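You operate a simulated robot arm through the tools that you are given. There is no shell and no other tool.

You are at the controls of a simulated robot arm. One attempt, no reset.

TASK
Band the small orange book in the frame, move it to the mat and band the green one.
Fine: black mat; white lever for each band; draw the blue slider back between the two, snug on the second in the book seat; the third book, the latch and the band boxes stay.

The check looks at the end state, three seconds after you hand in, the way a careful person would. Anything else that was tipped, shoved, dropped, spilled or broken makes it a failure.

THE ROBOT
A 5-joint arm with a two-finger parallel gripper on a trunk, on a base that moves. Base frame: it is fixed to the floor where the robot stands at the start and does not move with it; the origin is under the middle of the robot, x ahead of it, y to its left, z up. Units: m, degrees, N and s.
It reaches about 1.134 m from its shoulder. Its first joint turns from -149.0 to 149.0 degrees. Places, roughly: beige band box [-2.25, -3.25, 1]; black mat on the packing bench [-2.1, -3.1, 0.9]; blue band box [-2.25, -3.5, 1]; blue slider of the banding frame [-2.3, -3.3, 0.9]; book seat of the banding frame [-2.3, -3.2, 0.9]; purple band box [-2.5, -3.5, 1]; small green book, small orange book, small teal bo [-2.25, -3.25, 1]; white lever of the banding frame [-2.2, -3.1, 1]; yellow latch of the banding frame [-2.2, -3.2, 0.9]. Payload 1.57 kg.
Tool frame: the origin (TCP) lies between the finger pads and is the grasp point; the fingertips stand 0.03 m ahead of it; z points along the fingers, y is the line along which they close. Largest opening 0.11 m; finger width 0.024, thickness 0.012; the body of the gripper, 0.048 by 0.112 m, starts 0.078 m behind the TCP.
Orientation is that of the tool frame in the base frame, as a unit quaternion [w, x, y, z]. With the fingers straight down and closing along the base's y, the tool's x points along the base's -x, its y along +y and its z along -z.

THE INTERFACE
- The arm moves only by the tool step_arm. Its argument "commands" is a list of rows, each a list of 7 numbers: the shift along the tool's x, y, z in m, then the turn, a rotation vector about the tool's x, y, z in degrees, then the opening, from 0 (shut) to 1 (fully open). In form: [[x, y, z, wx, wy, wz, hand], ...]. A call has 1 to 20 rows; each row shifts and turns the commanded pose from where the row before left it, along the tool's axes as they then stand. A row lasts 0.2 s, in which the tool goes at most 0.05 m and 8.6 degrees; a call with a longer step from one row to the next is refused whole, and so is a gripper value outside its range. Where a pose cannot be reached the arm comes as near as it can. A force on the tool above 60 N (or 10 N above the force at the start of the call, whichever is more), or a blocked arm, ends the call early, and 0.2 s more pass. The fingers move at their own pace (about 0.072 m/s each) and stop on an object; they squeeze with about 30 N. The grip force told is the motor's: it shows also when the fingers shut on nothing. Time passes only in rows, and 0.2 s behind the last, so rows that do not move let the fingers close. The reply holds the time, the measured pose of the TCP, the force on the tool along the base axes, the opening and the grip force, in the units named above and with some noise, with the torque about the TCP (base axes, N m) and any sound that the robot's microphone picked up.
- Cameras (640 x 400 px; columns grow to the right, rows downward): "scene" is now at [0.0377, 0.1481, 1.9198]; the picture's right is [-0.30, -0.95, 0.00], its down [-0.64, 0.20, -0.74] and it looks along [0.70, -0.22, -0.67] (base axes); focal length 258 px, centre (320, 200). "wrist" rides on the gripper at [0.07, 0.016, -0.141] in the tool frame; the picture's right is [-0.23, 0.97, 0.00], its down [-0.86, -0.20, -0.48] and it looks along [-0.47, -0.11, 0.88] (tool axes); focal length 222 px, centre (320, 200). There is no depth. A picture from a camera that has moved, and an enlarged one, comes with that camera's place and axes in the base frame and with its lens.
- capture(camera): a new picture of that camera. The clock stands still meanwhile.
- lift_body(by): slides the trunk up (or, below 0, down) by that many m; the arm and the scene camera ride with it, the base frame stays. It gives what a move gives, with no picture.
- base_move(legs): drives the robot by 1 to 6 legs, each [ahead, turn to the left] in m and degrees, along the robot's own axes; the way and the turn of a leg run together, so that a leg with both is an arc; at most 1.5 m and 180 degrees a leg. The arm and the cameras ride along, it lands a little off, and it stops where it bumps. It gives what a move gives.
- pan_tilt(pan, tilt): turns the head with the scene camera to pan (to the left, within 155 degrees either way) and tilt (down, from -29 to 69), counted from straight ahead of the robot. It gives what a move gives.
- zoom(camera, box): a new picture of the part [left, top, right, bottom] of that camera's present view, enlarged. The clock stands still meanwhile.
- sign_off(): hands the job in; it is judged then, once.

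Places have to be worked out from the pictures, the camera data and where the tool is seen. Open the gripper and draw the arm clear of the work before you hand the job in, unless the task says otherwise.

The tools are called after "Request:" by a JSON object that holds its "name" and its "arguments". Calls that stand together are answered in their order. step_arm: Moves the arm, as the interface text tells. Its arguments: {"type":"object","properties":{"commands":{"type":"array"}},"required":["commands"]} The other tools are called the same way: lift_body (by) moves the trunk up or down; base_move (legs) drives the base; pan_tilt (pan, tilt) turns the head that bears the scene camera; capture (camera) takes a picture; zoom (camera, box) takes an enlarged picture of a part of a camera's view; sign_off () hands the job in.

At the start:

```text
time: 0.0
ee_pos: [0.6579, -0.1695, 1.1972]
tool_rot: [0.001, -0.003, 1.0, 0.0]
contact_force: [0.0, 0.1, 0.4]
torque: [0.03, 0.05, -0.02]
gripper_width: 0.1098
grasp_force: 0.1
trunk travel left (down, up): [-0.929, 0.041]
robot x, y, heading: [-0.0026, 0.0042, -0.3]
head pan, tilt (commanded): [-17.5, 42.3]
```

scene: 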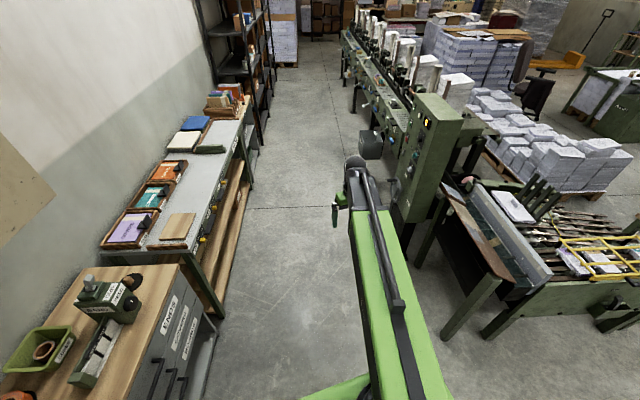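
wrist: 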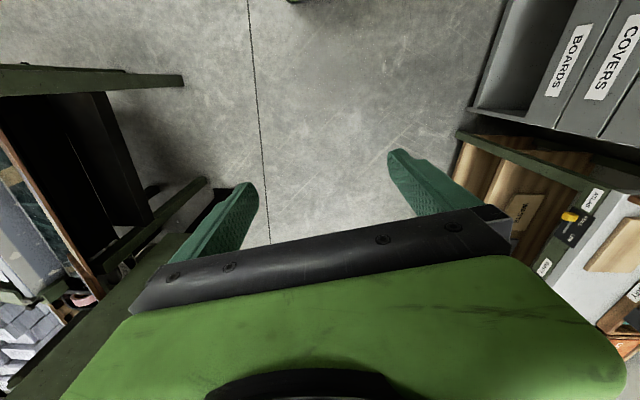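

The start pictures face away from the packing bench, which should be behind me on the right, near [-2.2, -3.2]. I turn the head that way to see the path and the bench.

Request:
{"name": "pan_tilt", "arguments": {"pan": -124, "tilt": 25}}

Request:
{"name": "capture", "arguments": {"camera": "scene"}}

```text
time: 1.8
ee_pos: [0.6583, -0.1684, 1.1959]
tool_rot: [0.0, -0.004, 1.0, 0.0]
contact_force: [0.1, -0.1, -0.1]
torque: [-0.01, 0.01, 0.01]
gripper_width: 0.11
grasp_force: 0.0
trunk travel left (down, up): [-0.929, 0.041]
robot x, y, heading: [0.0021, -0.0021, -0.1]
head pan, tilt (commanded): [-124.0, 25.0]
```

```text
taken
camera scene: at [-0.0933, 0.0969, 1.9465], right [-0.83, 0.56, 0.0], down [0.24, 0.35, -0.91], along [-0.51, -0.75, -0.42], focal length 258 px, centre (320, 200)
```

scene: 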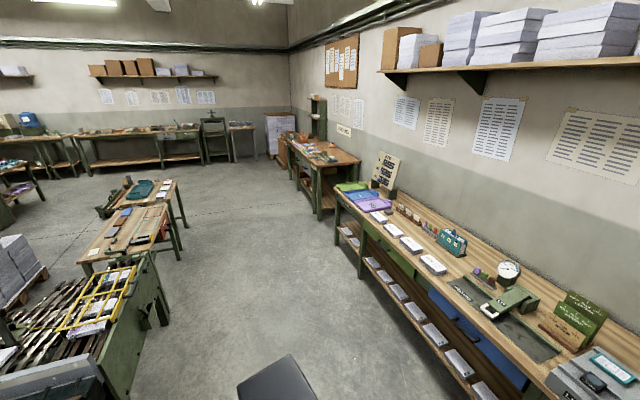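

The point [-2.25, -3.25, 1] projects to about pixel (315, 147), on the second bench down the right wall. I zoom in there.

Request:
{"name": "zoom", "arguments": {"camera": "scene", "box": [240, 80, 440, 220]}}

Request:
{"name": "zoom", "arguments": {"camera": "scene", "box": [270, 110, 370, 180]}}

```text
2.86 times, centred on (340, 150) of scene
camera zoom: at [-0.0933, 0.0969, 1.9465], right [-0.83, 0.56, 0.0], down [0.24, 0.35, -0.91], along [-0.51, -0.75, -0.42], focal length 738 px, centre (263, 343)
```

zoom: 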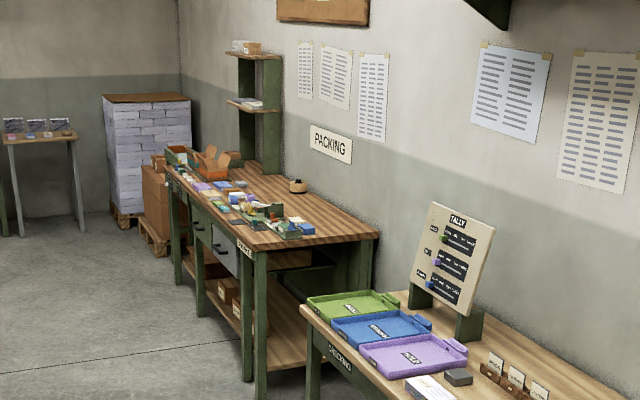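

```text
5.71 times, centred on (320, 145) of scene
camera zoom: at [-0.0933, 0.0969, 1.9465], right [-0.83, 0.56, 0.0], down [0.24, 0.35, -0.91], along [-0.51, -0.75, -0.42], focal length 1475 px, centre (320, 514)
```

zoom: 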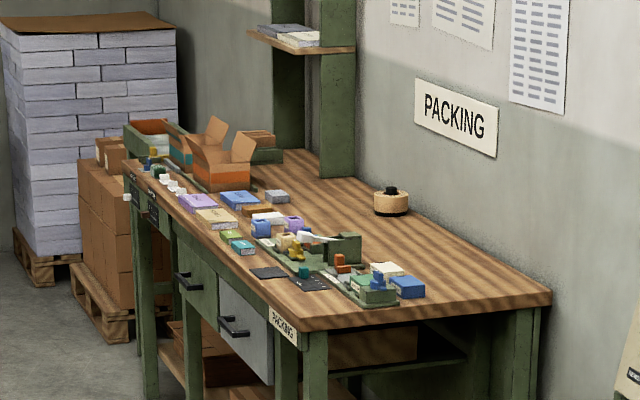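

The bench with the banding frame stands along the right wall, its front edge near x ≈ -2. Before driving I look down at my own arm and base to learn their footprint.

Request:
{"name": "pan_tilt", "arguments": {"pan": -40, "tilt": 69}}

Request:
{"name": "capture", "arguments": {"camera": "scene"}}

Request:
{"name": "pan_tilt", "arguments": {"pan": -90, "tilt": 55}}

Request:
{"name": "capture", "arguments": {"camera": "scene"}}

Request:
{"name": "pan_tilt", "arguments": {"pan": -150, "tilt": 50}}

Request:
{"name": "capture", "arguments": {"camera": "scene"}}

```text
time: 3.4
ee_pos: [0.6588, -0.1686, 1.195]
tool_rot: [0.0, -0.004, 1.0, 0.0]
contact_force: [-0.4, 0.3, -0.9]
torque: [0.0, -0.02, 0.01]
gripper_width: 0.1099
grasp_force: 0.1
trunk travel left (down, up): [-0.929, 0.041]
robot x, y, heading: [-0.0021, 0.0016, -0.1]
head pan, tilt (commanded): [-40.0, 68.8]
```

```text
taken
camera scene: at [0.001, 0.1372, 1.8871], right [-0.64, -0.76, 0.0], down [-0.71, 0.6, -0.36], along [0.28, -0.23, -0.93], focal length 258 px, centre (320, 200)
```

scene: 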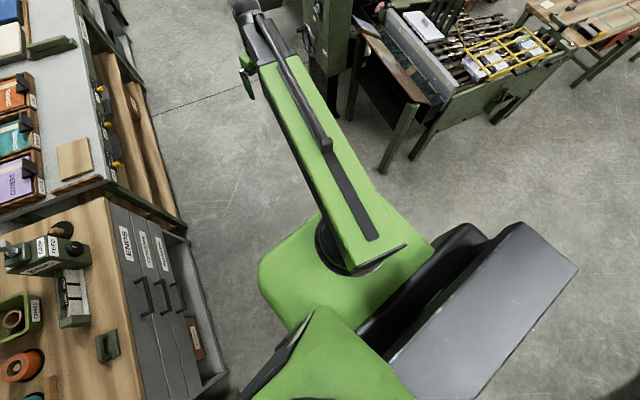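

```text
time: 4.6
ee_pos: [0.659, -0.1686, 1.1956]
tool_rot: [0.001, -0.003, 1.0, 0.0]
contact_force: [-0.2, 0.6, -0.7]
torque: [0.0, -0.03, -0.01]
gripper_width: 0.1099
grasp_force: 0.0
trunk travel left (down, up): [-0.929, 0.041]
robot x, y, heading: [-0.0017, 0.0048, -0.2]
head pan, tilt (commanded): [-90.0, 55.0]
```

```text
taken
camera scene: at [-0.0418, 0.1012, 1.9025], right [-1.0, 0.0, 0.0], down [0.0, 0.82, -0.57], along [0.0, -0.57, -0.82], focal length 258 px, centre (320, 200)
```

scene: 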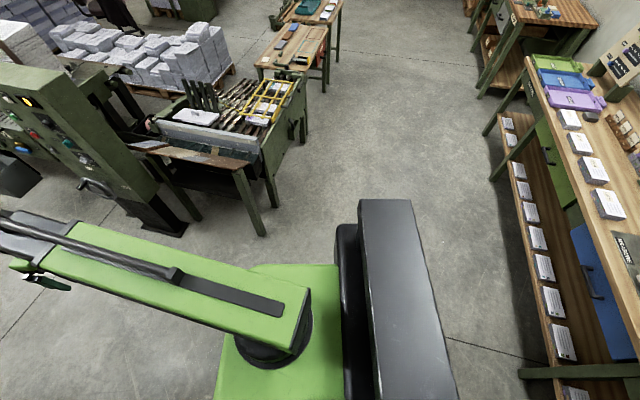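

```text
time: 5.9
ee_pos: [0.6593, -0.1702, 1.1966]
tool_rot: [-0.001, -0.003, 1.0, 0.0]
contact_force: [-0.2, 0.9, -0.7]
torque: [0.0, 0.0, -0.04]
gripper_width: 0.1098
grasp_force: 0.0
trunk travel left (down, up): [-0.929, 0.041]
robot x, y, heading: [-0.001, 0.0041, -0.0]
head pan, tilt (commanded): [-150.0, 50.0]
```

```text
taken
camera scene: at [-0.1085, 0.1347, 1.909], right [-0.5, 0.87, 0.0], down [0.66, 0.38, -0.64], along [-0.56, -0.32, -0.77], focal length 258 px, centre (320, 200)
```

scene: 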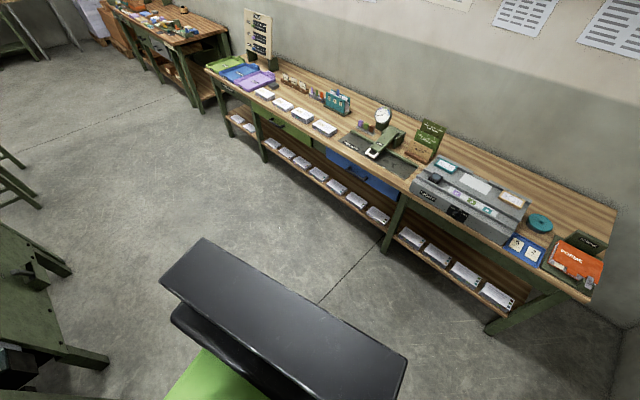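

The shoulder sits roughly at x≈0.1, y≈0 and the corridor between the machines and the near bench is about 1.2 m wide. I raise and pull in the tool a little, then turn right and drive down the corridor in part.

Request:
{"name": "step_arm", "arguments": {"commands": [[0.04, 0, -0.03, 0, 0, 0, 1], [0.04, 0, -0.03, 0, 0, 0, 1], [0.04, 0, -0.03, 0, 0, 0, 1], [0.03, 0, -0.03, 0, 0, 0, 1]]}}

Request:
{"name": "pan_tilt", "arguments": {"pan": 0, "tilt": 35}}

Request:
{"name": "base_move", "arguments": {"legs": [[0, -114]]}}

Request:
{"name": "capture", "arguments": {"camera": "scene"}}

```text
time: 6.9
ee_pos: [0.5424, -0.1758, 1.1958]
tool_rot: [-0.001, -0.004, 1.0, 0.0]
contact_force: [0.4, -0.3, -0.5]
torque: [0.05, 0.01, 0.01]
gripper_width: 0.1097
grasp_force: 0.1
out of reach, approached as far as the arm can: row 1, 2, 3, 4
trunk travel left (down, up): [-0.929, 0.041]
robot x, y, heading: [0.0018, 0.0025, -0.4]
head pan, tilt (commanded): [-150.0, 50.0]
```

```text
time: 9.2
ee_pos: [0.5423, -0.177, 1.1958]
tool_rot: [-0.001, -0.003, 1.0, 0.0]
contact_force: [0.4, 0.2, -0.3]
torque: [0.03, -0.03, -0.01]
gripper_width: 0.1098
grasp_force: 0.0
trunk travel left (down, up): [-0.929, 0.041]
robot x, y, heading: [0.0005, 0.0058, -0.2]
head pan, tilt (commanded): [0.0, 35.0]
```

```text
time: 14.4
ee_pos: [-0.3813, -0.4406, 1.1969]
tool_rot: [-0.005, 0.831, 0.556, 0.012]
contact_force: [0.4, 0.0, 1.2]
torque: [-0.02, -0.02, 0.02]
gripper_width: 0.1098
grasp_force: 0.1
trunk travel left (down, up): [-0.929, 0.041]
robot x, y, heading: [-0.0525, 0.0156, -112.1]
head pan, tilt (commanded): [0.0, 35.0]
```

```text
taken
camera scene: at [0.0939, -0.0861, 1.9307], right [-0.92, 0.38, 0.0], down [0.22, 0.53, -0.82], along [-0.31, -0.76, -0.57], focal length 258 px, centre (320, 200)
```

scene: 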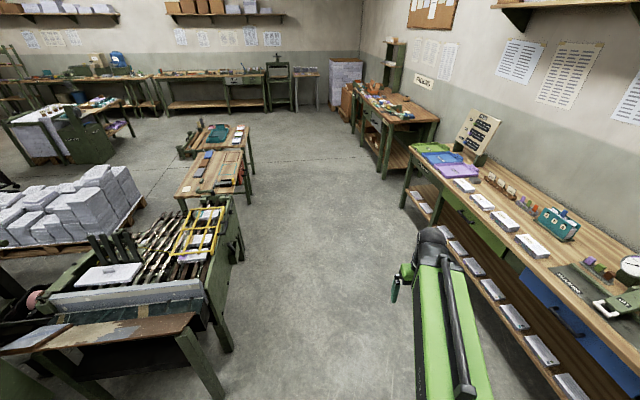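

The corridor ahead is clear; packing bench front legs come out near x≈-2.0. I aim for about (-1.15, -3.2), a little back from the bench.

Request:
{"name": "base_move", "arguments": {"legs": [[0, 3.2], [1.5, 0], [0.9, 0]]}}

Request:
{"name": "capture", "arguments": {"camera": "scene"}}

```text
time: 26.7
ee_pos: [-1.1064, -2.7722, 1.1961]
tool_rot: [-0.004, 0.812, 0.583, 0.013]
contact_force: [-0.1, 0.0, -0.1]
torque: [0.01, 0.02, -0.02]
gripper_width: 0.1098
grasp_force: 0.1
trunk travel left (down, up): [-0.929, 0.041]
robot x, y, heading: [-0.8044, -2.2904, -108.4]
head pan, tilt (commanded): [0.0, 35.0]
```

```text
taken
camera scene: at [-0.6556, -2.3874, 1.9307], right [-0.95, 0.32, 0.0], down [0.18, 0.54, -0.82], along [-0.26, -0.78, -0.57], focal length 258 px, centre (320, 200)
```

scene: 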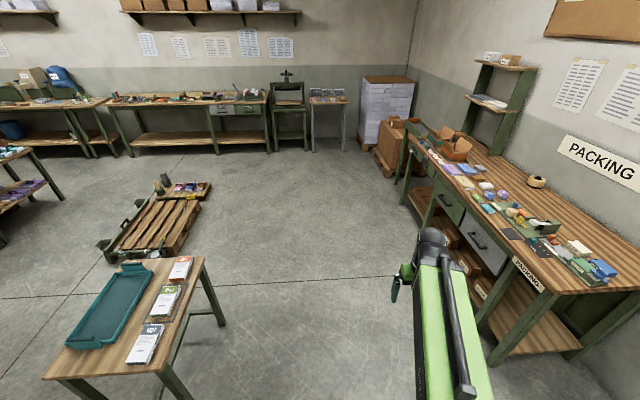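

The bench is turned by roughly 15° to the base axes. I zoom onto the banding frame to see how the parts lie.

Request:
{"name": "zoom", "arguments": {"camera": "scene", "box": [440, 150, 640, 300]}}

Request:
{"name": "zoom", "arguments": {"camera": "scene", "box": [480, 170, 580, 250]}}

```text
2.67 times, centred on (540, 225) of scene
camera zoom: at [-0.6556, -2.3874, 1.9307], right [-0.95, 0.32, 0.0], down [0.18, 0.54, -0.82], along [-0.26, -0.78, -0.57], focal length 688 px, centre (-267, 133)
```

zoom: 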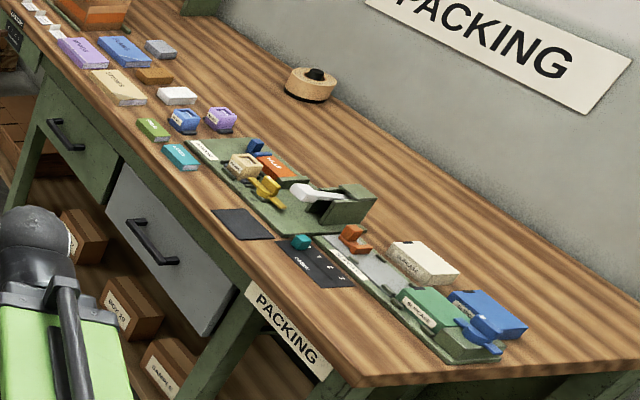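

```text
5.00 times, centred on (530, 210) of scene
camera zoom: at [-0.6556, -2.3874, 1.9307], right [-0.95, 0.32, 0.0], down [0.18, 0.54, -0.82], along [-0.26, -0.78, -0.57], focal length 1291 px, centre (-730, 150)
```

zoom: 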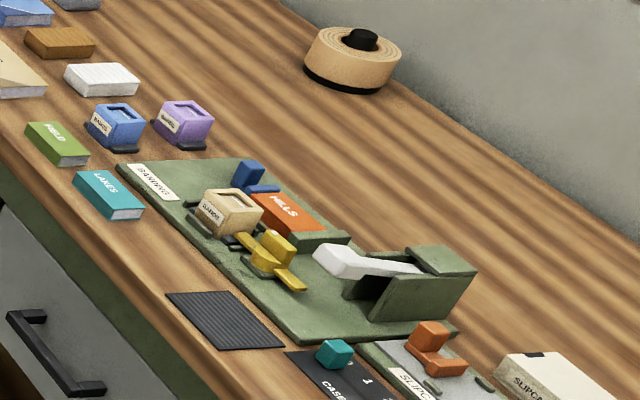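

The orange book "MILLS" is already in the seat against its stop, with the slider behind it; green "FIELD" and teal "LAKES" lie left of the frame and the black mat in front. I drive to about (-1.45, -3.4) and turn to face the bench (heading ≈165°).

Request:
{"name": "base_move", "arguments": {"legs": [[0, -11.8], [1.25, 0], [0, -74.8]]}}

Request:
{"name": "pan_tilt", "arguments": {"pan": 0, "tilt": 50}}

Request:
{"name": "capture", "arguments": {"camera": "scene"}}

Request:
{"name": "capture", "arguments": {"camera": "wrist"}}

```text
time: 36.8
ee_pos: [-1.9148, -3.0662, 1.1958]
tool_rot: [0.009, 0.991, -0.129, 0.019]
contact_force: [-0.5, -0.3, 0.8]
torque: [-0.08, -0.02, 0.03]
gripper_width: 0.1101
grasp_force: 0.0
trunk travel left (down, up): [-0.929, 0.041]
robot x, y, heading: [-1.4019, -3.3026, 165.5]
head pan, tilt (commanded): [0.0, 35.0]
```

```text
time: 37.6
ee_pos: [-1.9135, -3.0674, 1.1956]
tool_rot: [0.008, 0.991, -0.129, 0.017]
contact_force: [0.2, 0.8, 0.1]
torque: [-0.03, 0.03, 0.01]
gripper_width: 0.11
grasp_force: 0.0
trunk travel left (down, up): [-0.929, 0.041]
robot x, y, heading: [-1.3994, -3.3021, 166.2]
head pan, tilt (commanded): [0.0, 50.0]
```

```text
taken
camera scene: at [-1.4699, -3.4565, 1.9092], right [0.24, 0.97, 0.0], down [0.74, -0.19, -0.64], along [-0.62, 0.16, -0.77], focal length 258 px, centre (320, 200)
```

scene: 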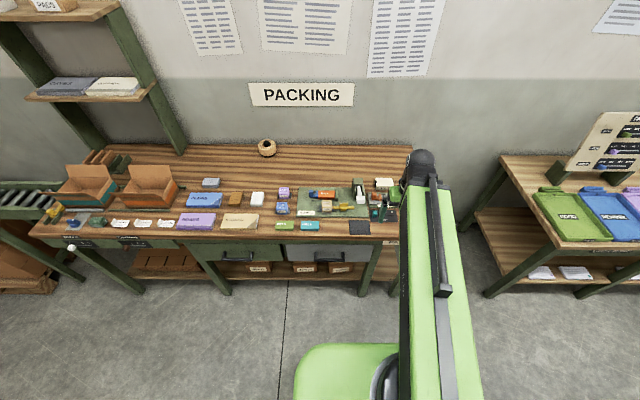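

```text
taken
camera wrist: at [-1.8537, -3.0989, 1.3412], right [-0.47, -0.88, 0.0], down [-0.79, 0.42, 0.44], along [-0.39, 0.21, -0.9], focal length 222 px, centre (320, 200)
```

wrist: 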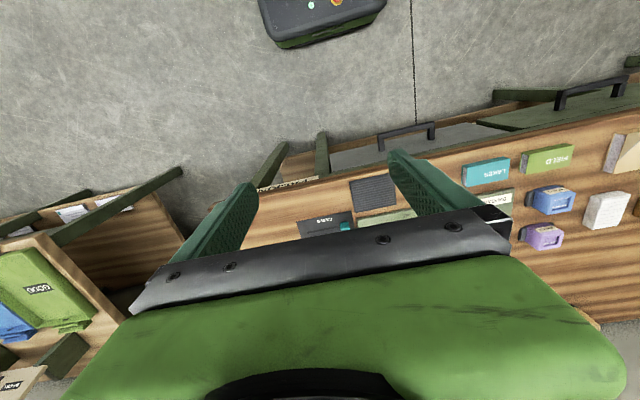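

I stand facing the bench with the frame ahead and slightly right. I zoom the scene camera onto the work area.

Request:
{"name": "zoom", "arguments": {"camera": "scene", "box": [250, 160, 410, 260]}}

Request:
{"name": "zoom", "arguments": {"camera": "scene", "box": [290, 175, 390, 237]}}

Request:
{"name": "zoom", "arguments": {"camera": "wrist", "box": [260, 120, 580, 260]}}

```text
4.00 times, centred on (330, 210) of scene
camera zoom: at [-1.4699, -3.4565, 1.9092], right [0.24, 0.97, 0.0], down [0.74, -0.19, -0.64], along [-0.62, 0.16, -0.77], focal length 1033 px, centre (280, 160)
```

zoom: 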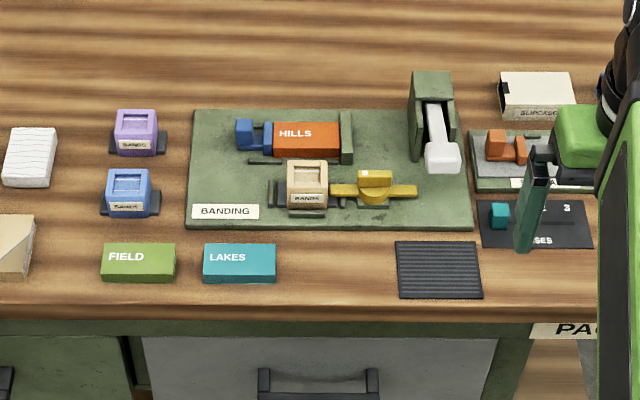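

```text
6.40 times, centred on (340, 206) of scene
camera zoom: at [-1.4699, -3.4565, 1.9092], right [0.24, 0.97, 0.0], down [0.74, -0.19, -0.64], along [-0.62, 0.16, -0.77], focal length 1652 px, centre (192, 162)
```

zoom: 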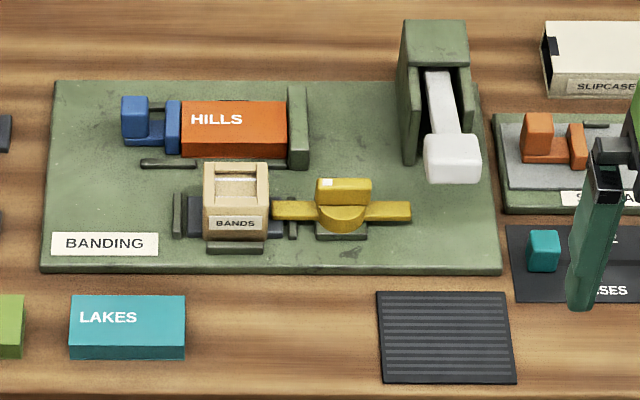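

```text
2.00 times, centred on (420, 190) of wrist
camera zoom: at [-1.8537, -3.0989, 1.3412], right [-0.47, -0.88, 0.0], down [-0.79, 0.42, 0.44], along [-0.39, 0.21, -0.9], focal length 444 px, centre (120, 220)
```

zoom: 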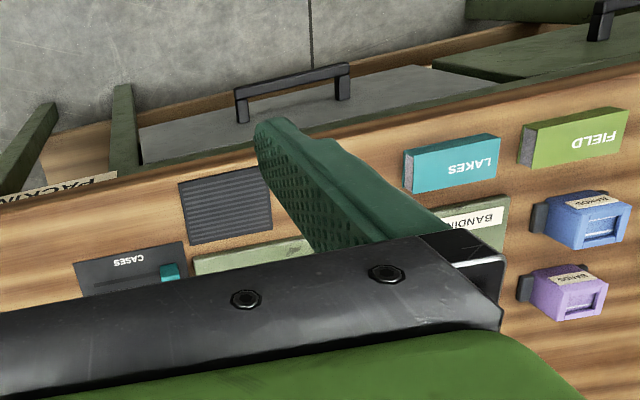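

The layout is clear: slider on the left pushes the book right against a fixed stop, lever tower on the right, beige box and latch in front of the seat. I look closer at the seat and the lever.

Request:
{"name": "zoom", "arguments": {"camera": "scene", "box": [300, 180, 350, 212]}}

Request:
{"name": "zoom", "arguments": {"camera": "scene", "box": [335, 172, 385, 204]}}

```text
12.50 times, centred on (325, 196) of scene
camera zoom: at [-1.4699, -3.4565, 1.9092], right [0.24, 0.97, 0.0], down [0.74, -0.19, -0.64], along [-0.62, 0.16, -0.77], focal length 3227 px, centre (258, 250)
```

zoom: 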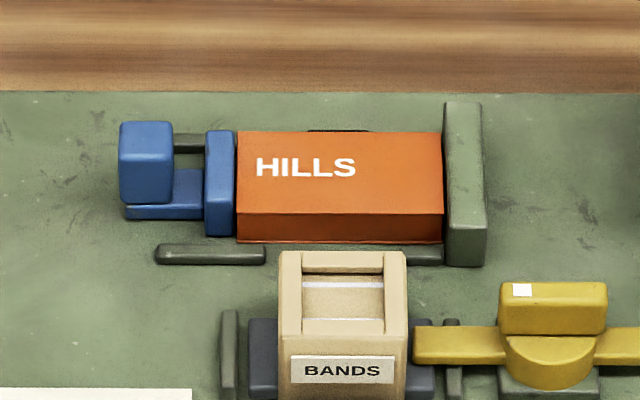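

```text
12.50 times, centred on (360, 188) of scene
camera zoom: at [-1.4699, -3.4565, 1.9092], right [0.24, 0.97, 0.0], down [0.74, -0.19, -0.64], along [-0.62, 0.16, -0.77], focal length 3227 px, centre (-180, 350)
```

zoom: 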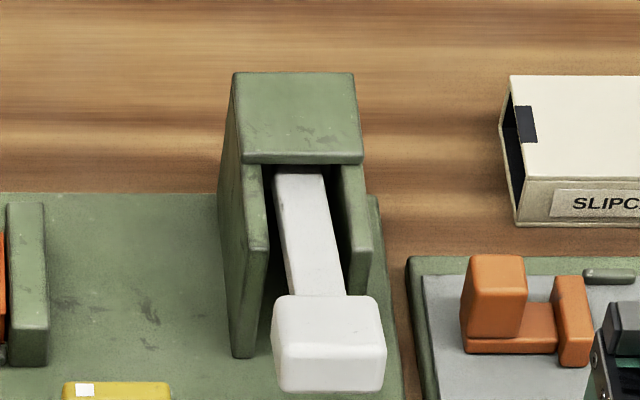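

The book is about 85 × 44 × 20 mm and everything is aligned to heading ≈165.5°. I turn the gripper 90° so that its fingers close front-to-back, watching the pose reply to see how the commanded pose tracks.

Request:
{"name": "step_arm", "arguments": {"commands": [[0, 0, 0.02, 0, 0, 8, 1], [0, 0, 0.02, 0, 0, 8, 1], [0, 0, 0.02, 0, 0, 8, 1], [0, 0, 0, 0, 0, 0, 1]]}}

```text
time: 38.6
ee_pos: [-1.9139, -3.0677, 1.1955]
tool_rot: [0.003, 0.943, -0.332, 0.02]
contact_force: [-0.8, 0.4, -0.1]
torque: [0.0, 0.01, -0.02]
gripper_width: 0.1102
grasp_force: 0.1
out of reach, approached as far as the arm can: row 1, 2, 3
trunk travel left (down, up): [-0.929, 0.041]
robot x, y, heading: [-1.403, -3.3031, 166.0]
head pan, tilt (commanded): [0.0, 50.0]
```

The turn follows, but the height command still stands 0.06 m above what the arm can do. I continue turning and bring the command down past that.

Request:
{"name": "step_arm", "arguments": {"commands": [[0, 0, 0.02, 0, 0, 8.3, 1], [0, 0, 0.02, 0, 0, 8.3, 1], [0, 0, 0.02, 0, 0, 8.3, 1], [0, 0, 0.02, 0, 0, 8.3, 1], [0, 0, 0.02, 0, 0, 8.3, 1], [0, 0, 0.0, 0, 0, 8.3, 1], [0, 0, 0.0, 0, 0, 8.3, 1], [0, 0, 0.0, 0, 0, 8.3, 1], [0, 0, 0, 0, 0, 0, 1]]}}

Request:
{"name": "capture", "arguments": {"camera": "wrist"}}

Request:
{"name": "capture", "arguments": {"camera": "scene"}}

```text
time: 40.6
ee_pos: [-1.9155, -3.0675, 1.1961]
tool_rot: [0.008, -0.607, 0.794, -0.019]
contact_force: [0.4, 0.3, 0.3]
torque: [-0.02, -0.02, 0.0]
gripper_width: 0.11
grasp_force: 0.0
out of reach, approached as far as the arm can: row 1, 2, 3, 4, 5
trunk travel left (down, up): [-0.929, 0.041]
robot x, y, heading: [-1.3985, -3.3059, 165.9]
head pan, tilt (commanded): [0.0, 50.0]
```

```text
taken
camera wrist: at [-1.9528, -3.1291, 1.3382], right [-0.88, 0.48, -0.04], down [0.4, 0.78, 0.48], along [0.26, 0.4, -0.88], focal length 222 px, centre (320, 200)
```

wrist: 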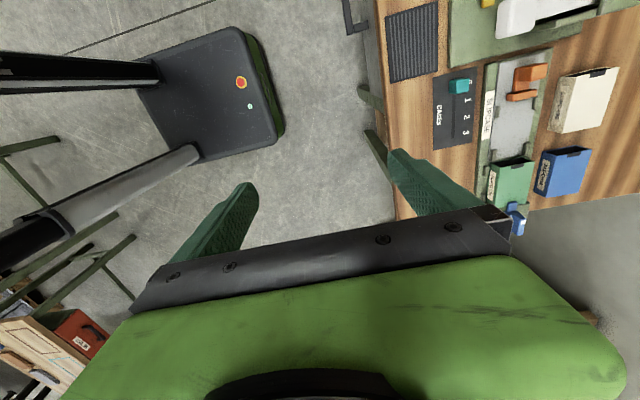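

```text
taken
camera scene: at [-1.4708, -3.4581, 1.909], right [0.24, 0.97, 0.0], down [0.74, -0.19, -0.64], along [-0.62, 0.16, -0.77], focal length 258 px, centre (320, 200)
```

scene: 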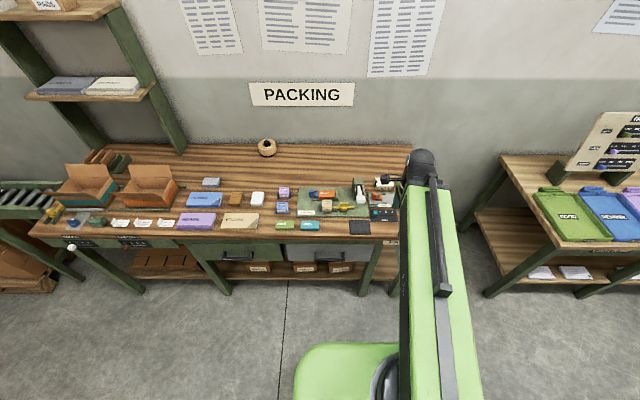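

The height did not change at all, so it seems the arm may be planar (SCARA-like) with the trunk supplying height. I test a small pure z step, then a small sideways step.

Request:
{"name": "step_arm", "arguments": {"commands": [[0, 0, 0.02, 0, 0, 0, 1], [0, 0, 0, 0, 0, 0, 1]]}}

Request:
{"name": "step_arm", "arguments": {"commands": [[0.03, 0, 0, 0, 0, 0, 1], [0, 0, 0, 0, 0, 0, 1]]}}

Request:
{"name": "lift_body", "arguments": {"by": -0.02}}

```text
time: 41.2
ee_pos: [-1.9152, -3.0688, 1.1968]
tool_rot: [0.009, -0.608, 0.794, -0.019]
contact_force: [-0.2, 1.5, -0.5]
torque: [0.0, 0.0, 0.01]
gripper_width: 0.11
grasp_force: 0.1
out of reach, approached as far as the arm can: row 1
trunk travel left (down, up): [-0.929, 0.041]
robot x, y, heading: [-1.4044, -3.2991, 165.8]
head pan, tilt (commanded): [0.0, 50.0]
```

```text
time: 41.8
ee_pos: [-1.9263, -3.0968, 1.1959]
tool_rot: [0.009, -0.607, 0.794, -0.02]
contact_force: [-0.1, 0.0, -0.6]
torque: [-0.01, 0.03, -0.03]
gripper_width: 0.1101
grasp_force: 0.1
out of reach, approached as far as the arm can: row 1
trunk travel left (down, up): [-0.929, 0.041]
robot x, y, heading: [-1.4021, -3.3008, 166.3]
head pan, tilt (commanded): [0.0, 50.0]
```

```text
time: 42.4
ee_pos: [-1.9257, -3.0959, 1.1765]
tool_rot: [0.01, -0.608, 0.794, -0.02]
contact_force: [0.0, -0.9, 0.1]
torque: [-0.01, 0.02, 0.03]
gripper_width: 0.1101
grasp_force: 0.0
trunk travel left (down, up): [-0.909, 0.061]
robot x, y, heading: [-1.3991, -3.3035, 165.8]
head pan, tilt (commanded): [0.0, 50.0]
```

Confirmed: the arm works in a plane and only the trunk changes height; the tool is also about 2.4° tilted. I level the tool, trim its yaw to the bench, and slide over toward the lever while staying high.

Request:
{"name": "step_arm", "arguments": {"commands": [[0, 0, 0, -2.4, 0, -0.7, 1], [0, 0, 0, 0, 0, 0, 1]]}}

Request:
{"name": "step_arm", "arguments": {"commands": [[0.008, 0.04, 0, 0, 0, 0, 1], [0.008, 0.04, 0, 0, 0, 0, 1], [0.008, 0.04, 0, 0, 0, 0, 1], [0.008, 0.04, 0, 0, 0, 0, 1], [0.008, 0.04, 0, 0, 0, 0, 1], [0, 0, 0, 0, 0, 0, 1]]}}

Request:
{"name": "capture", "arguments": {"camera": "wrist"}}

Request:
{"name": "capture", "arguments": {"camera": "scene"}}

```text
time: 43.0
ee_pos: [-1.9346, -3.0941, 1.1755]
tool_rot: [-0.004, -0.612, 0.791, -0.004]
contact_force: [-0.2, 0.0, 0.0]
torque: [-0.01, 0.0, 0.02]
gripper_width: 0.11
grasp_force: 0.2
out of reach, approached as far as the arm can: row 1
trunk travel left (down, up): [-0.909, 0.061]
robot x, y, heading: [-1.4026, -3.3008, 165.8]
head pan, tilt (commanded): [0.0, 50.0]
```

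```text
time: 44.4
ee_pos: [-2.1366, -3.0798, 1.1761]
tool_rot: [-0.003, -0.613, 0.79, -0.003]
contact_force: [0.1, -0.4, -0.7]
torque: [0.01, 0.01, 0.02]
gripper_width: 0.1102
grasp_force: 0.0
out of reach, approached as far as the arm can: row 2, 4
trunk travel left (down, up): [-0.909, 0.061]
robot x, y, heading: [-1.4014, -3.3007, 166.2]
head pan, tilt (commanded): [0.0, 50.0]
```

```text
taken
camera wrist: at [-2.1678, -3.1419, 1.3192], right [-0.89, 0.46, 0.0], down [0.41, 0.78, 0.47], along [0.22, 0.42, -0.88], focal length 222 px, centre (320, 200)
```

wrist: 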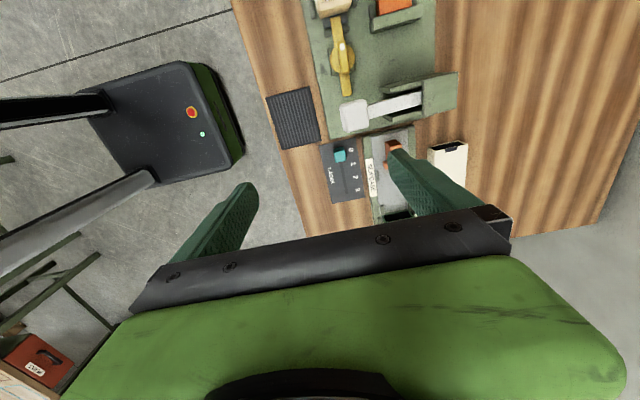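

```text
taken
camera scene: at [-1.47, -3.4582, 1.889], right [0.24, 0.97, 0.0], down [0.74, -0.19, -0.64], along [-0.62, 0.16, -0.77], focal length 258 px, centre (320, 200)
```

scene: 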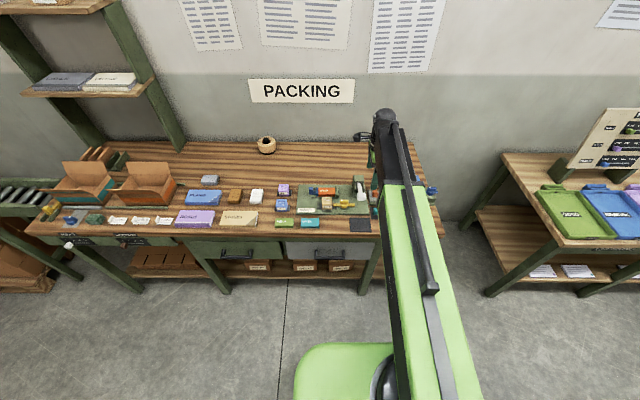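

The wrist view shows the lever, mat and latch well; the handle projects to about (-2.19, -3.08) at z≈0.985, matching the scene view. I zoom in on the lever before choosing the press point.

Request:
{"name": "zoom", "arguments": {"camera": "wrist", "box": [290, 0, 470, 150]}}

Request:
{"name": "zoom", "arguments": {"camera": "scene", "box": [340, 165, 380, 215]}}

```text
2.67 times, centred on (380, 75) of wrist
camera zoom: at [-2.1678, -3.1419, 1.3192], right [-0.89, 0.46, 0.0], down [0.41, 0.78, 0.47], along [0.22, 0.42, -0.88], focal length 592 px, centre (160, 533)
```

zoom: 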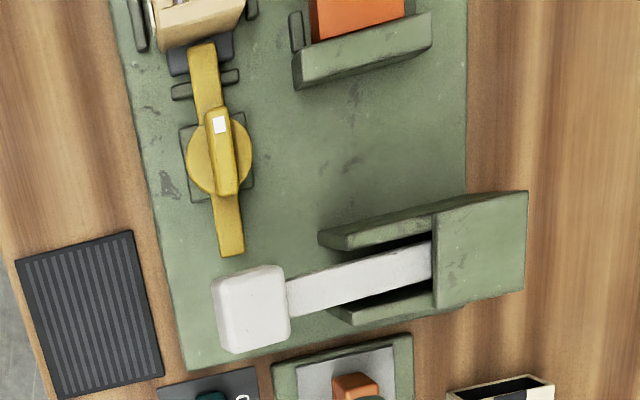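

```text
8.00 times, centred on (360, 190) of scene
camera zoom: at [-1.47, -3.4582, 1.889], right [0.24, 0.97, 0.0], down [0.74, -0.19, -0.64], along [-0.62, 0.16, -0.77], focal length 2065 px, centre (0, 280)
```

zoom: 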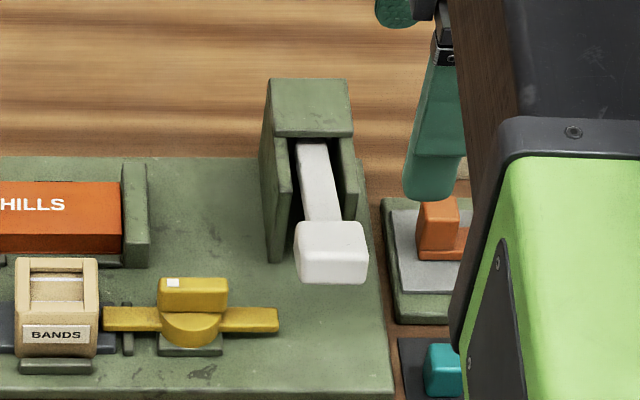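

Both cameras agree: handle top centre ≈ (-2.190, -3.081, 0.985), housing roof top ≈ 0.975 and 0.1 m behind it, so a straight press from above is clear. I move over the handle and close the fingers.

Request:
{"name": "step_arm", "arguments": {"commands": [[0.007, 0.026, 0, 0, 0, 0, 0], [0.007, 0.0255, 0, 0, 0, 0, 0], [0, 0, 0, 0, 0, 0, 0], [0, 0, 0, 0, 0, 0, 0], [0, 0, 0, 0, 0, 0, 0], [0, 0, 0, 0, 0, 0, 0]]}}

Request:
{"name": "lift_body", "arguments": {"by": -0.12}}

Request:
{"name": "capture", "arguments": {"camera": "wrist"}}

Request:
{"name": "zoom", "arguments": {"camera": "scene", "box": [320, 150, 420, 230]}}

```text
time: 45.8
ee_pos: [-2.1915, -3.0794, 1.1753]
tool_rot: [-0.003, -0.612, 0.791, -0.003]
contact_force: [0.2, 0.2, 0.7]
torque: [-0.01, 0.0, -0.03]
gripper_width: 0.0
grasp_force: 20.5
out of reach, approached as far as the arm can: row 2
trunk travel left (down, up): [-0.909, 0.061]
robot x, y, heading: [-1.4034, -3.3019, 166.0]
head pan, tilt (commanded): [0.0, 50.0]
```

```text
time: 47.3
ee_pos: [-2.1909, -3.0805, 1.0555]
tool_rot: [-0.003, -0.613, 0.79, -0.002]
contact_force: [-0.4, 0.0, -0.4]
torque: [-0.01, 0.01, 0.03]
gripper_width: 0.0003
grasp_force: 21.5
trunk travel left (down, up): [-0.789, 0.181]
robot x, y, heading: [-1.4017, -3.3027, 165.9]
head pan, tilt (commanded): [0.0, 50.0]
```

```text
taken
camera wrist: at [-2.222, -3.1424, 1.1989], right [-0.89, 0.46, 0.0], down [0.41, 0.78, 0.47], along [0.22, 0.42, -0.88], focal length 222 px, centre (320, 200)
```

wrist: 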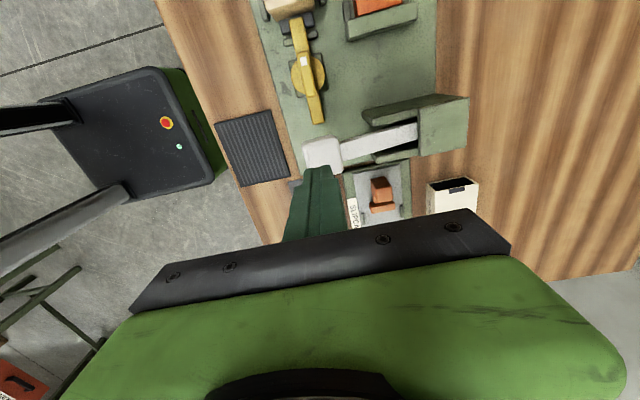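

```text
5.00 times, centred on (370, 190) of scene
camera zoom: at [-1.4709, -3.4581, 1.769], right [0.24, 0.97, 0.0], down [0.74, -0.19, -0.64], along [-0.62, 0.16, -0.77], focal length 1291 px, centre (70, 250)
```

zoom: 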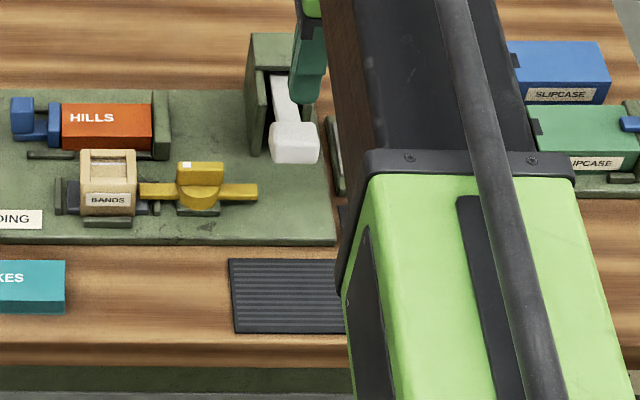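

The closed tips hang just over the handle, a few mm off centre. I nudge onto the centre and come down gently, checking force as I go.

Request:
{"name": "step_arm", "arguments": {"commands": [[0.004, 0.003, 0, 0, 0, 0, 0], [0, 0, 0, 0, 0, 0, 0]]}}

Request:
{"name": "lift_body", "arguments": {"by": -0.03}}

Request:
{"name": "lift_body", "arguments": {"by": -0.015}}

Request:
{"name": "capture", "arguments": {"camera": "wrist"}}

```text
time: 47.9
ee_pos: [-2.1958, -3.0841, 1.0566]
tool_rot: [-0.004, -0.612, 0.791, -0.003]
contact_force: [0.4, 0.0, -0.3]
torque: [-0.02, 0.02, 0.04]
gripper_width: 0.0
grasp_force: 21.1
trunk travel left (down, up): [-0.789, 0.181]
robot x, y, heading: [-1.4007, -3.3, 165.8]
head pan, tilt (commanded): [0.0, 50.0]
```

```text
time: 48.7
ee_pos: [-2.1944, -3.0834, 1.026]
tool_rot: [-0.004, -0.612, 0.791, -0.003]
contact_force: [-0.3, -0.7, -0.3]
torque: [-0.04, -0.03, -0.01]
gripper_width: 0.0001
grasp_force: 21.2
trunk travel left (down, up): [-0.759, 0.211]
robot x, y, heading: [-1.3987, -3.2998, 166.0]
head pan, tilt (commanded): [0.0, 50.0]
```

```text
time: 49.3
ee_pos: [-2.194, -3.0838, 1.0107]
tool_rot: [-0.004, -0.612, 0.791, -0.003]
contact_force: [-0.4, 0.8, 0.4]
torque: [0.01, 0.0, -0.03]
gripper_width: 0.0
grasp_force: 20.9
trunk travel left (down, up): [-0.744, 0.226]
robot x, y, heading: [-1.4036, -3.2995, 165.6]
head pan, tilt (commanded): [0.0, 50.0]
```

```text
taken
camera wrist: at [-2.2256, -3.1458, 1.1538], right [-0.89, 0.46, 0.0], down [0.41, 0.78, 0.47], along [0.22, 0.42, -0.88], focal length 222 px, centre (320, 200)
```

wrist: 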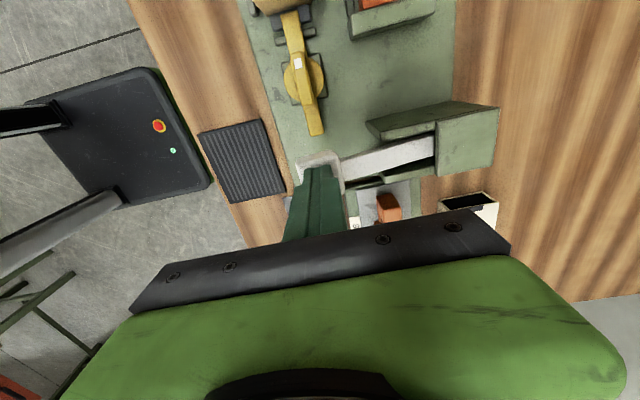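

The tips sit on the handle, still without force. I go down 1 cm at a time.

Request:
{"name": "lift_body", "arguments": {"by": -0.01}}

Request:
{"name": "lift_body", "arguments": {"by": -0.01}}

Request:
{"name": "zoom", "arguments": {"camera": "wrist", "box": [240, 80, 520, 260]}}

Request:
{"name": "zoom", "arguments": {"camera": "scene", "box": [320, 150, 420, 230]}}

```text
time: 49.9
ee_pos: [-2.1949, -3.0829, 1.0008]
tool_rot: [-0.004, -0.612, 0.791, -0.003]
contact_force: [0.1, 0.0, 0.9]
torque: [0.02, 0.01, 0.01]
gripper_width: 0.0002
grasp_force: 21.9
trunk travel left (down, up): [-0.734, 0.236]
robot x, y, heading: [-1.3996, -3.3038, 165.8]
head pan, tilt (commanded): [0.0, 50.0]
```

```text
time: 50.5
ee_pos: [-2.1938, -3.0832, 0.9909]
tool_rot: [-0.003, -0.612, 0.791, -0.002]
contact_force: [1.4, 0.4, 1.8]
torque: [-0.02, -0.05, -0.04]
gripper_width: 0.0
grasp_force: 21.2
trunk travel left (down, up): [-0.724, 0.246]
robot x, y, heading: [-1.398, -3.2992, 165.6]
head pan, tilt (commanded): [0.0, 50.0]
```

```text
2.22 times, centred on (380, 170) of wrist
camera zoom: at [-2.2253, -3.1459, 1.134], right [-0.89, 0.46, 0.0], down [0.41, 0.78, 0.47], along [0.22, 0.42, -0.88], focal length 494 px, centre (187, 267)
```

zoom: 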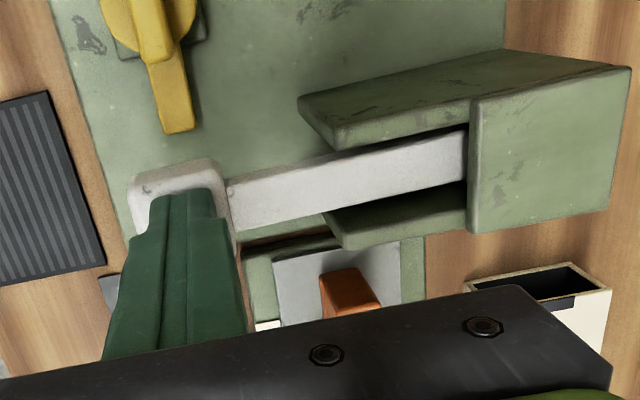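

```text
5.00 times, centred on (370, 190) of scene
camera zoom: at [-1.4706, -3.4582, 1.704], right [0.24, 0.97, 0.0], down [0.74, -0.19, -0.64], along [-0.62, 0.16, -0.77], focal length 1291 px, centre (70, 250)
```

zoom: 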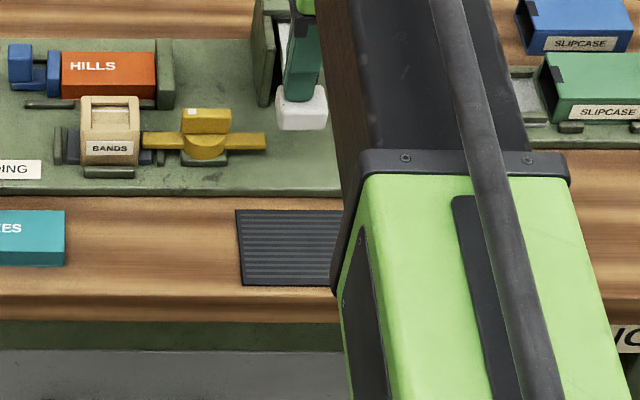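

Contact is made and the lever yields with about 2 N. I keep pressing in 1 cm steps, listening for a sound and watching the force.

Request:
{"name": "lift_body", "arguments": {"by": -0.01}}

Request:
{"name": "lift_body", "arguments": {"by": -0.01}}

Request:
{"name": "zoom", "arguments": {"camera": "wrist", "box": [240, 80, 520, 260]}}

```text
time: 51.0
ee_pos: [-2.1935, -3.0846, 0.9816]
tool_rot: [-0.003, -0.612, 0.791, -0.002]
contact_force: [3.7, -0.4, 3.7]
torque: [0.02, -0.05, -0.05]
gripper_width: 0.0
grasp_force: 21.8
trunk travel left (down, up): [-0.714, 0.256]
robot x, y, heading: [-1.3998, -3.3036, 165.8]
head pan, tilt (commanded): [0.0, 50.0]
```

```text
time: 51.6
ee_pos: [-2.1944, -3.0833, 0.972]
tool_rot: [-0.004, -0.612, 0.791, -0.002]
contact_force: [4.3, -1.3, 4.0]
torque: [0.04, -0.09, -0.04]
gripper_width: 0.0003
grasp_force: 20.7
trunk travel left (down, up): [-0.704, 0.266]
robot x, y, heading: [-1.4018, -3.2977, 165.9]
head pan, tilt (commanded): [0.0, 50.0]
```

```text
2.22 times, centred on (380, 170) of wrist
camera zoom: at [-2.2249, -3.146, 1.1143], right [-0.89, 0.46, 0.0], down [0.41, 0.78, 0.47], along [0.22, 0.42, -0.88], focal length 494 px, centre (187, 267)
```

zoom: 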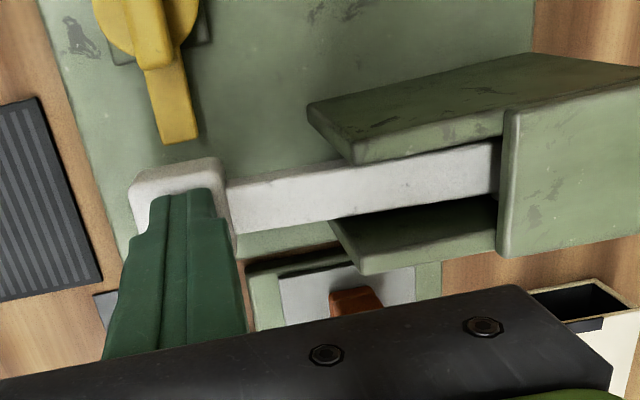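

The lever keeps going down with about 4 N. I continue in 8 mm steps toward its end stop.

Request:
{"name": "lift_body", "arguments": {"by": -0.008}}

Request:
{"name": "lift_body", "arguments": {"by": -0.006}}

Request:
{"name": "zoom", "arguments": {"camera": "wrist", "box": [240, 80, 520, 260]}}

Request:
{"name": "zoom", "arguments": {"camera": "scene", "box": [300, 130, 400, 210]}}

```text
time: 52.2
ee_pos: [-2.1947, -3.0838, 0.9628]
tool_rot: [-0.004, -0.612, 0.791, -0.002]
contact_force: [1.3, -0.4, 4.0]
torque: [0.02, -0.02, -0.02]
gripper_width: 0.0001
grasp_force: 21.9
trunk travel left (down, up): [-0.696, 0.274]
robot x, y, heading: [-1.4023, -3.3041, 165.9]
head pan, tilt (commanded): [0.0, 50.0]
```

```text
time: 52.8
ee_pos: [-2.1934, -3.0831, 0.957]
tool_rot: [-0.003, -0.612, 0.791, -0.002]
contact_force: [-2.0, 0.6, 5.8]
torque: [0.09, 0.08, 0.04]
gripper_width: 0.0
grasp_force: 21.0
trunk travel left (down, up): [-0.69, 0.28]
robot x, y, heading: [-1.3991, -3.3027, 165.9]
head pan, tilt (commanded): [0.0, 50.0]
```

```text
2.22 times, centred on (380, 170) of wrist
camera zoom: at [-2.2255, -3.1459, 1.0999], right [-0.89, 0.46, 0.0], down [0.41, 0.78, 0.47], along [0.22, 0.42, -0.88], focal length 494 px, centre (187, 267)
```

zoom: 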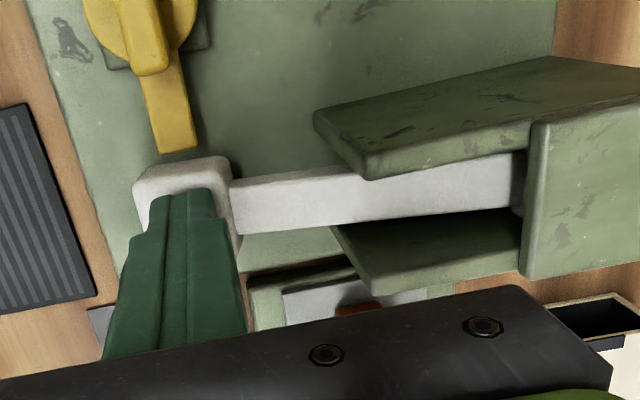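

```text
5.00 times, centred on (350, 170) of scene
camera zoom: at [-1.4708, -3.4582, 1.67], right [0.24, 0.97, 0.0], down [0.74, -0.19, -0.64], along [-0.62, 0.16, -0.77], focal length 1291 px, centre (170, 350)
```

zoom: 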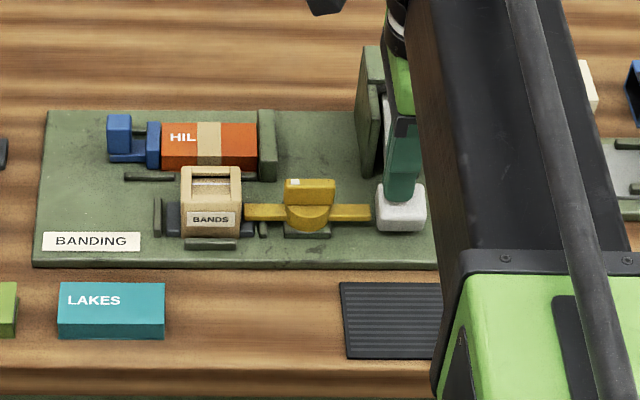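

A beige band now shows around the orange book, so the press has worked. I stop pressing and rise straight up.

Request:
{"name": "lift_body", "arguments": {"by": 0.04}}

Request:
{"name": "lift_body", "arguments": {"by": 0.08}}

Request:
{"name": "zoom", "arguments": {"camera": "scene", "box": [300, 150, 400, 230]}}

Request:
{"name": "capture", "arguments": {"camera": "wrist"}}

```text
time: 53.6
ee_pos: [-2.1934, -3.0843, 0.9967]
tool_rot: [-0.003, -0.612, 0.791, -0.003]
contact_force: [0.0, 0.2, 1.0]
torque: [0.01, -0.04, -0.02]
gripper_width: 0.0002
grasp_force: 20.9
trunk travel left (down, up): [-0.73, 0.24]
robot x, y, heading: [-1.3996, -3.305, 165.6]
head pan, tilt (commanded): [0.0, 50.0]
```

```text
time: 54.8
ee_pos: [-2.1939, -3.0832, 1.0782]
tool_rot: [-0.004, -0.613, 0.79, -0.003]
contact_force: [-0.4, -0.9, -0.8]
torque: [0.0, -0.02, 0.0]
gripper_width: 0.0
grasp_force: 20.9
trunk travel left (down, up): [-0.81, 0.16]
robot x, y, heading: [-1.4011, -3.302, 165.6]
head pan, tilt (commanded): [0.0, 50.0]
```

```text
5.00 times, centred on (350, 190) of scene
camera zoom: at [-1.4711, -3.4582, 1.79], right [0.24, 0.97, 0.0], down [0.74, -0.19, -0.64], along [-0.62, 0.16, -0.77], focal length 1291 px, centre (170, 250)
```

zoom: 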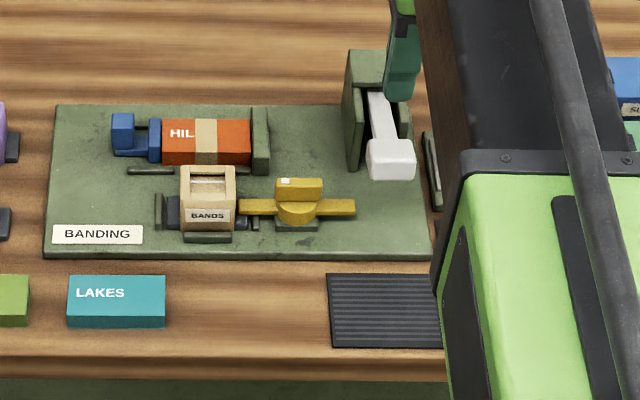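

```text
taken
camera wrist: at [-2.2256, -3.1459, 1.2198], right [-0.89, 0.46, 0.0], down [0.41, 0.78, 0.47], along [0.22, 0.42, -0.88], focal length 222 px, centre (320, 200)
```

wrist: 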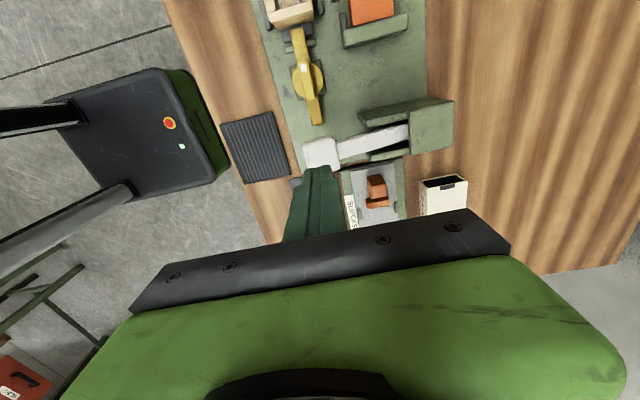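

The lever sprang back and the orange book stays banded. Next the slider: I place its knob at about (-2.332, -3.288), z 0.907–0.938, so I move over it with the gripper half open.

Request:
{"name": "step_arm", "arguments": {"commands": [[0.0, 0.0, 0, 0, 0, 0, 0.55], [0.04, 0.014, 0, 0, 0, 0, 0.55], [0.04, 0.014, 0, 0, 0, 0, 0.55], [0.04, 0.014, 0, 0, 0, 0, 0.55], [0.04, 0.014, 0, 0, 0, 0, 0.55], [0.04, 0.014, 0, 0, 0, 0, 0.55], [0.0327, 0.0128, 0, 0, 0, 0, 0.55], [0, 0, 0, 0, 0, 0, 0.55]]}}

Request:
{"name": "capture", "arguments": {"camera": "wrist"}}

Request:
{"name": "zoom", "arguments": {"camera": "scene", "box": [270, 150, 370, 230]}}

```text
time: 56.5
ee_pos: [-2.3324, -3.2903, 1.0766]
tool_rot: [-0.003, -0.612, 0.791, -0.001]
contact_force: [-0.3, -0.1, -0.1]
torque: [0.0, -0.02, 0.01]
gripper_width: 0.0603
grasp_force: 0.1
out of reach, approached as far as the arm can: row 4
trunk travel left (down, up): [-0.81, 0.16]
robot x, y, heading: [-1.4033, -3.3016, 165.9]
head pan, tilt (commanded): [0.0, 50.0]
```

```text
taken
camera wrist: at [-2.3626, -3.3521, 1.2199], right [-0.89, 0.46, 0.0], down [0.41, 0.78, 0.47], along [0.22, 0.42, -0.88], focal length 222 px, centre (320, 200)
```

wrist: 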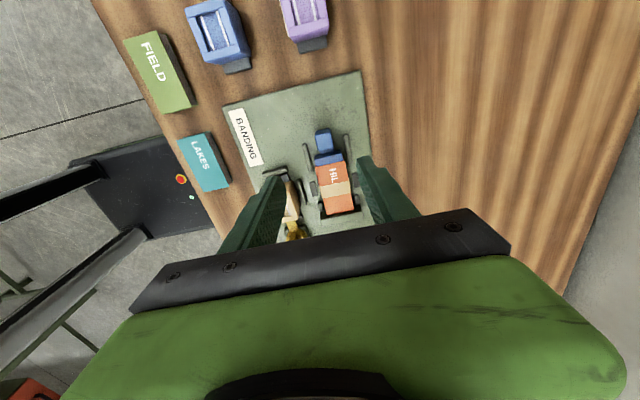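

```text
5.00 times, centred on (320, 190) of scene
camera zoom: at [-1.4708, -3.458, 1.79], right [0.24, 0.97, 0.0], down [0.74, -0.19, -0.64], along [-0.62, 0.16, -0.77], focal length 1291 px, centre (320, 250)
```

zoom: 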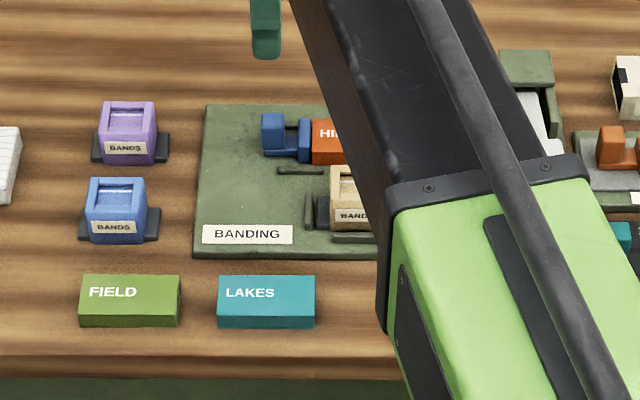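

The wrist camera now sees slider, book and side rails between the fingers. I zoom there for an exact fix.

Request:
{"name": "zoom", "arguments": {"camera": "wrist", "box": [230, 90, 410, 240]}}

Request:
{"name": "zoom", "arguments": {"camera": "scene", "box": [264, 194, 324, 224]}}

```text
2.67 times, centred on (320, 165) of wrist
camera zoom: at [-2.3626, -3.3521, 1.2199], right [-0.89, 0.46, 0.0], down [0.41, 0.78, 0.47], along [0.22, 0.42, -0.88], focal length 592 px, centre (320, 293)
```

zoom: 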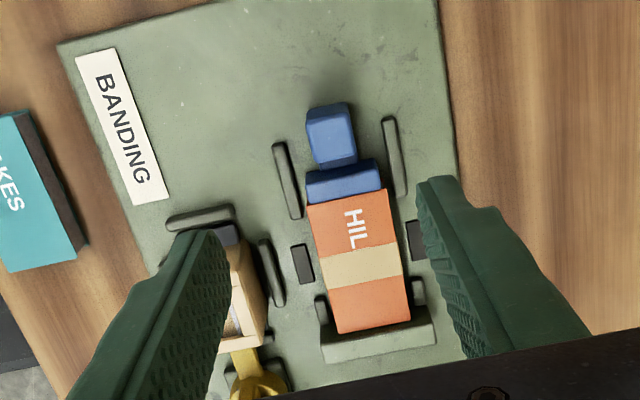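

```text
10.67 times, centred on (294, 209) of scene
camera zoom: at [-1.4708, -3.458, 1.79], right [0.24, 0.97, 0.0], down [0.74, -0.19, -0.64], along [-0.62, 0.16, -0.77], focal length 2754 px, centre (597, 104)
```

zoom: 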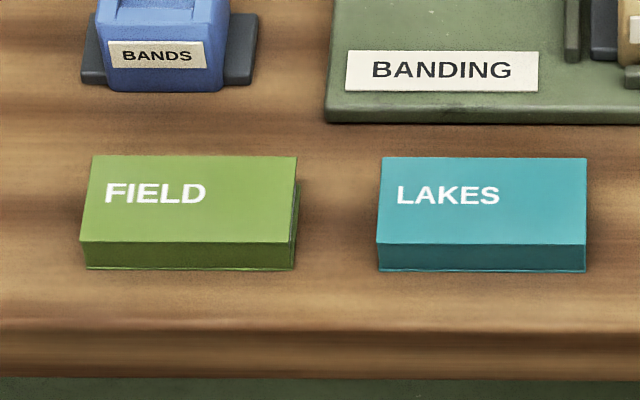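

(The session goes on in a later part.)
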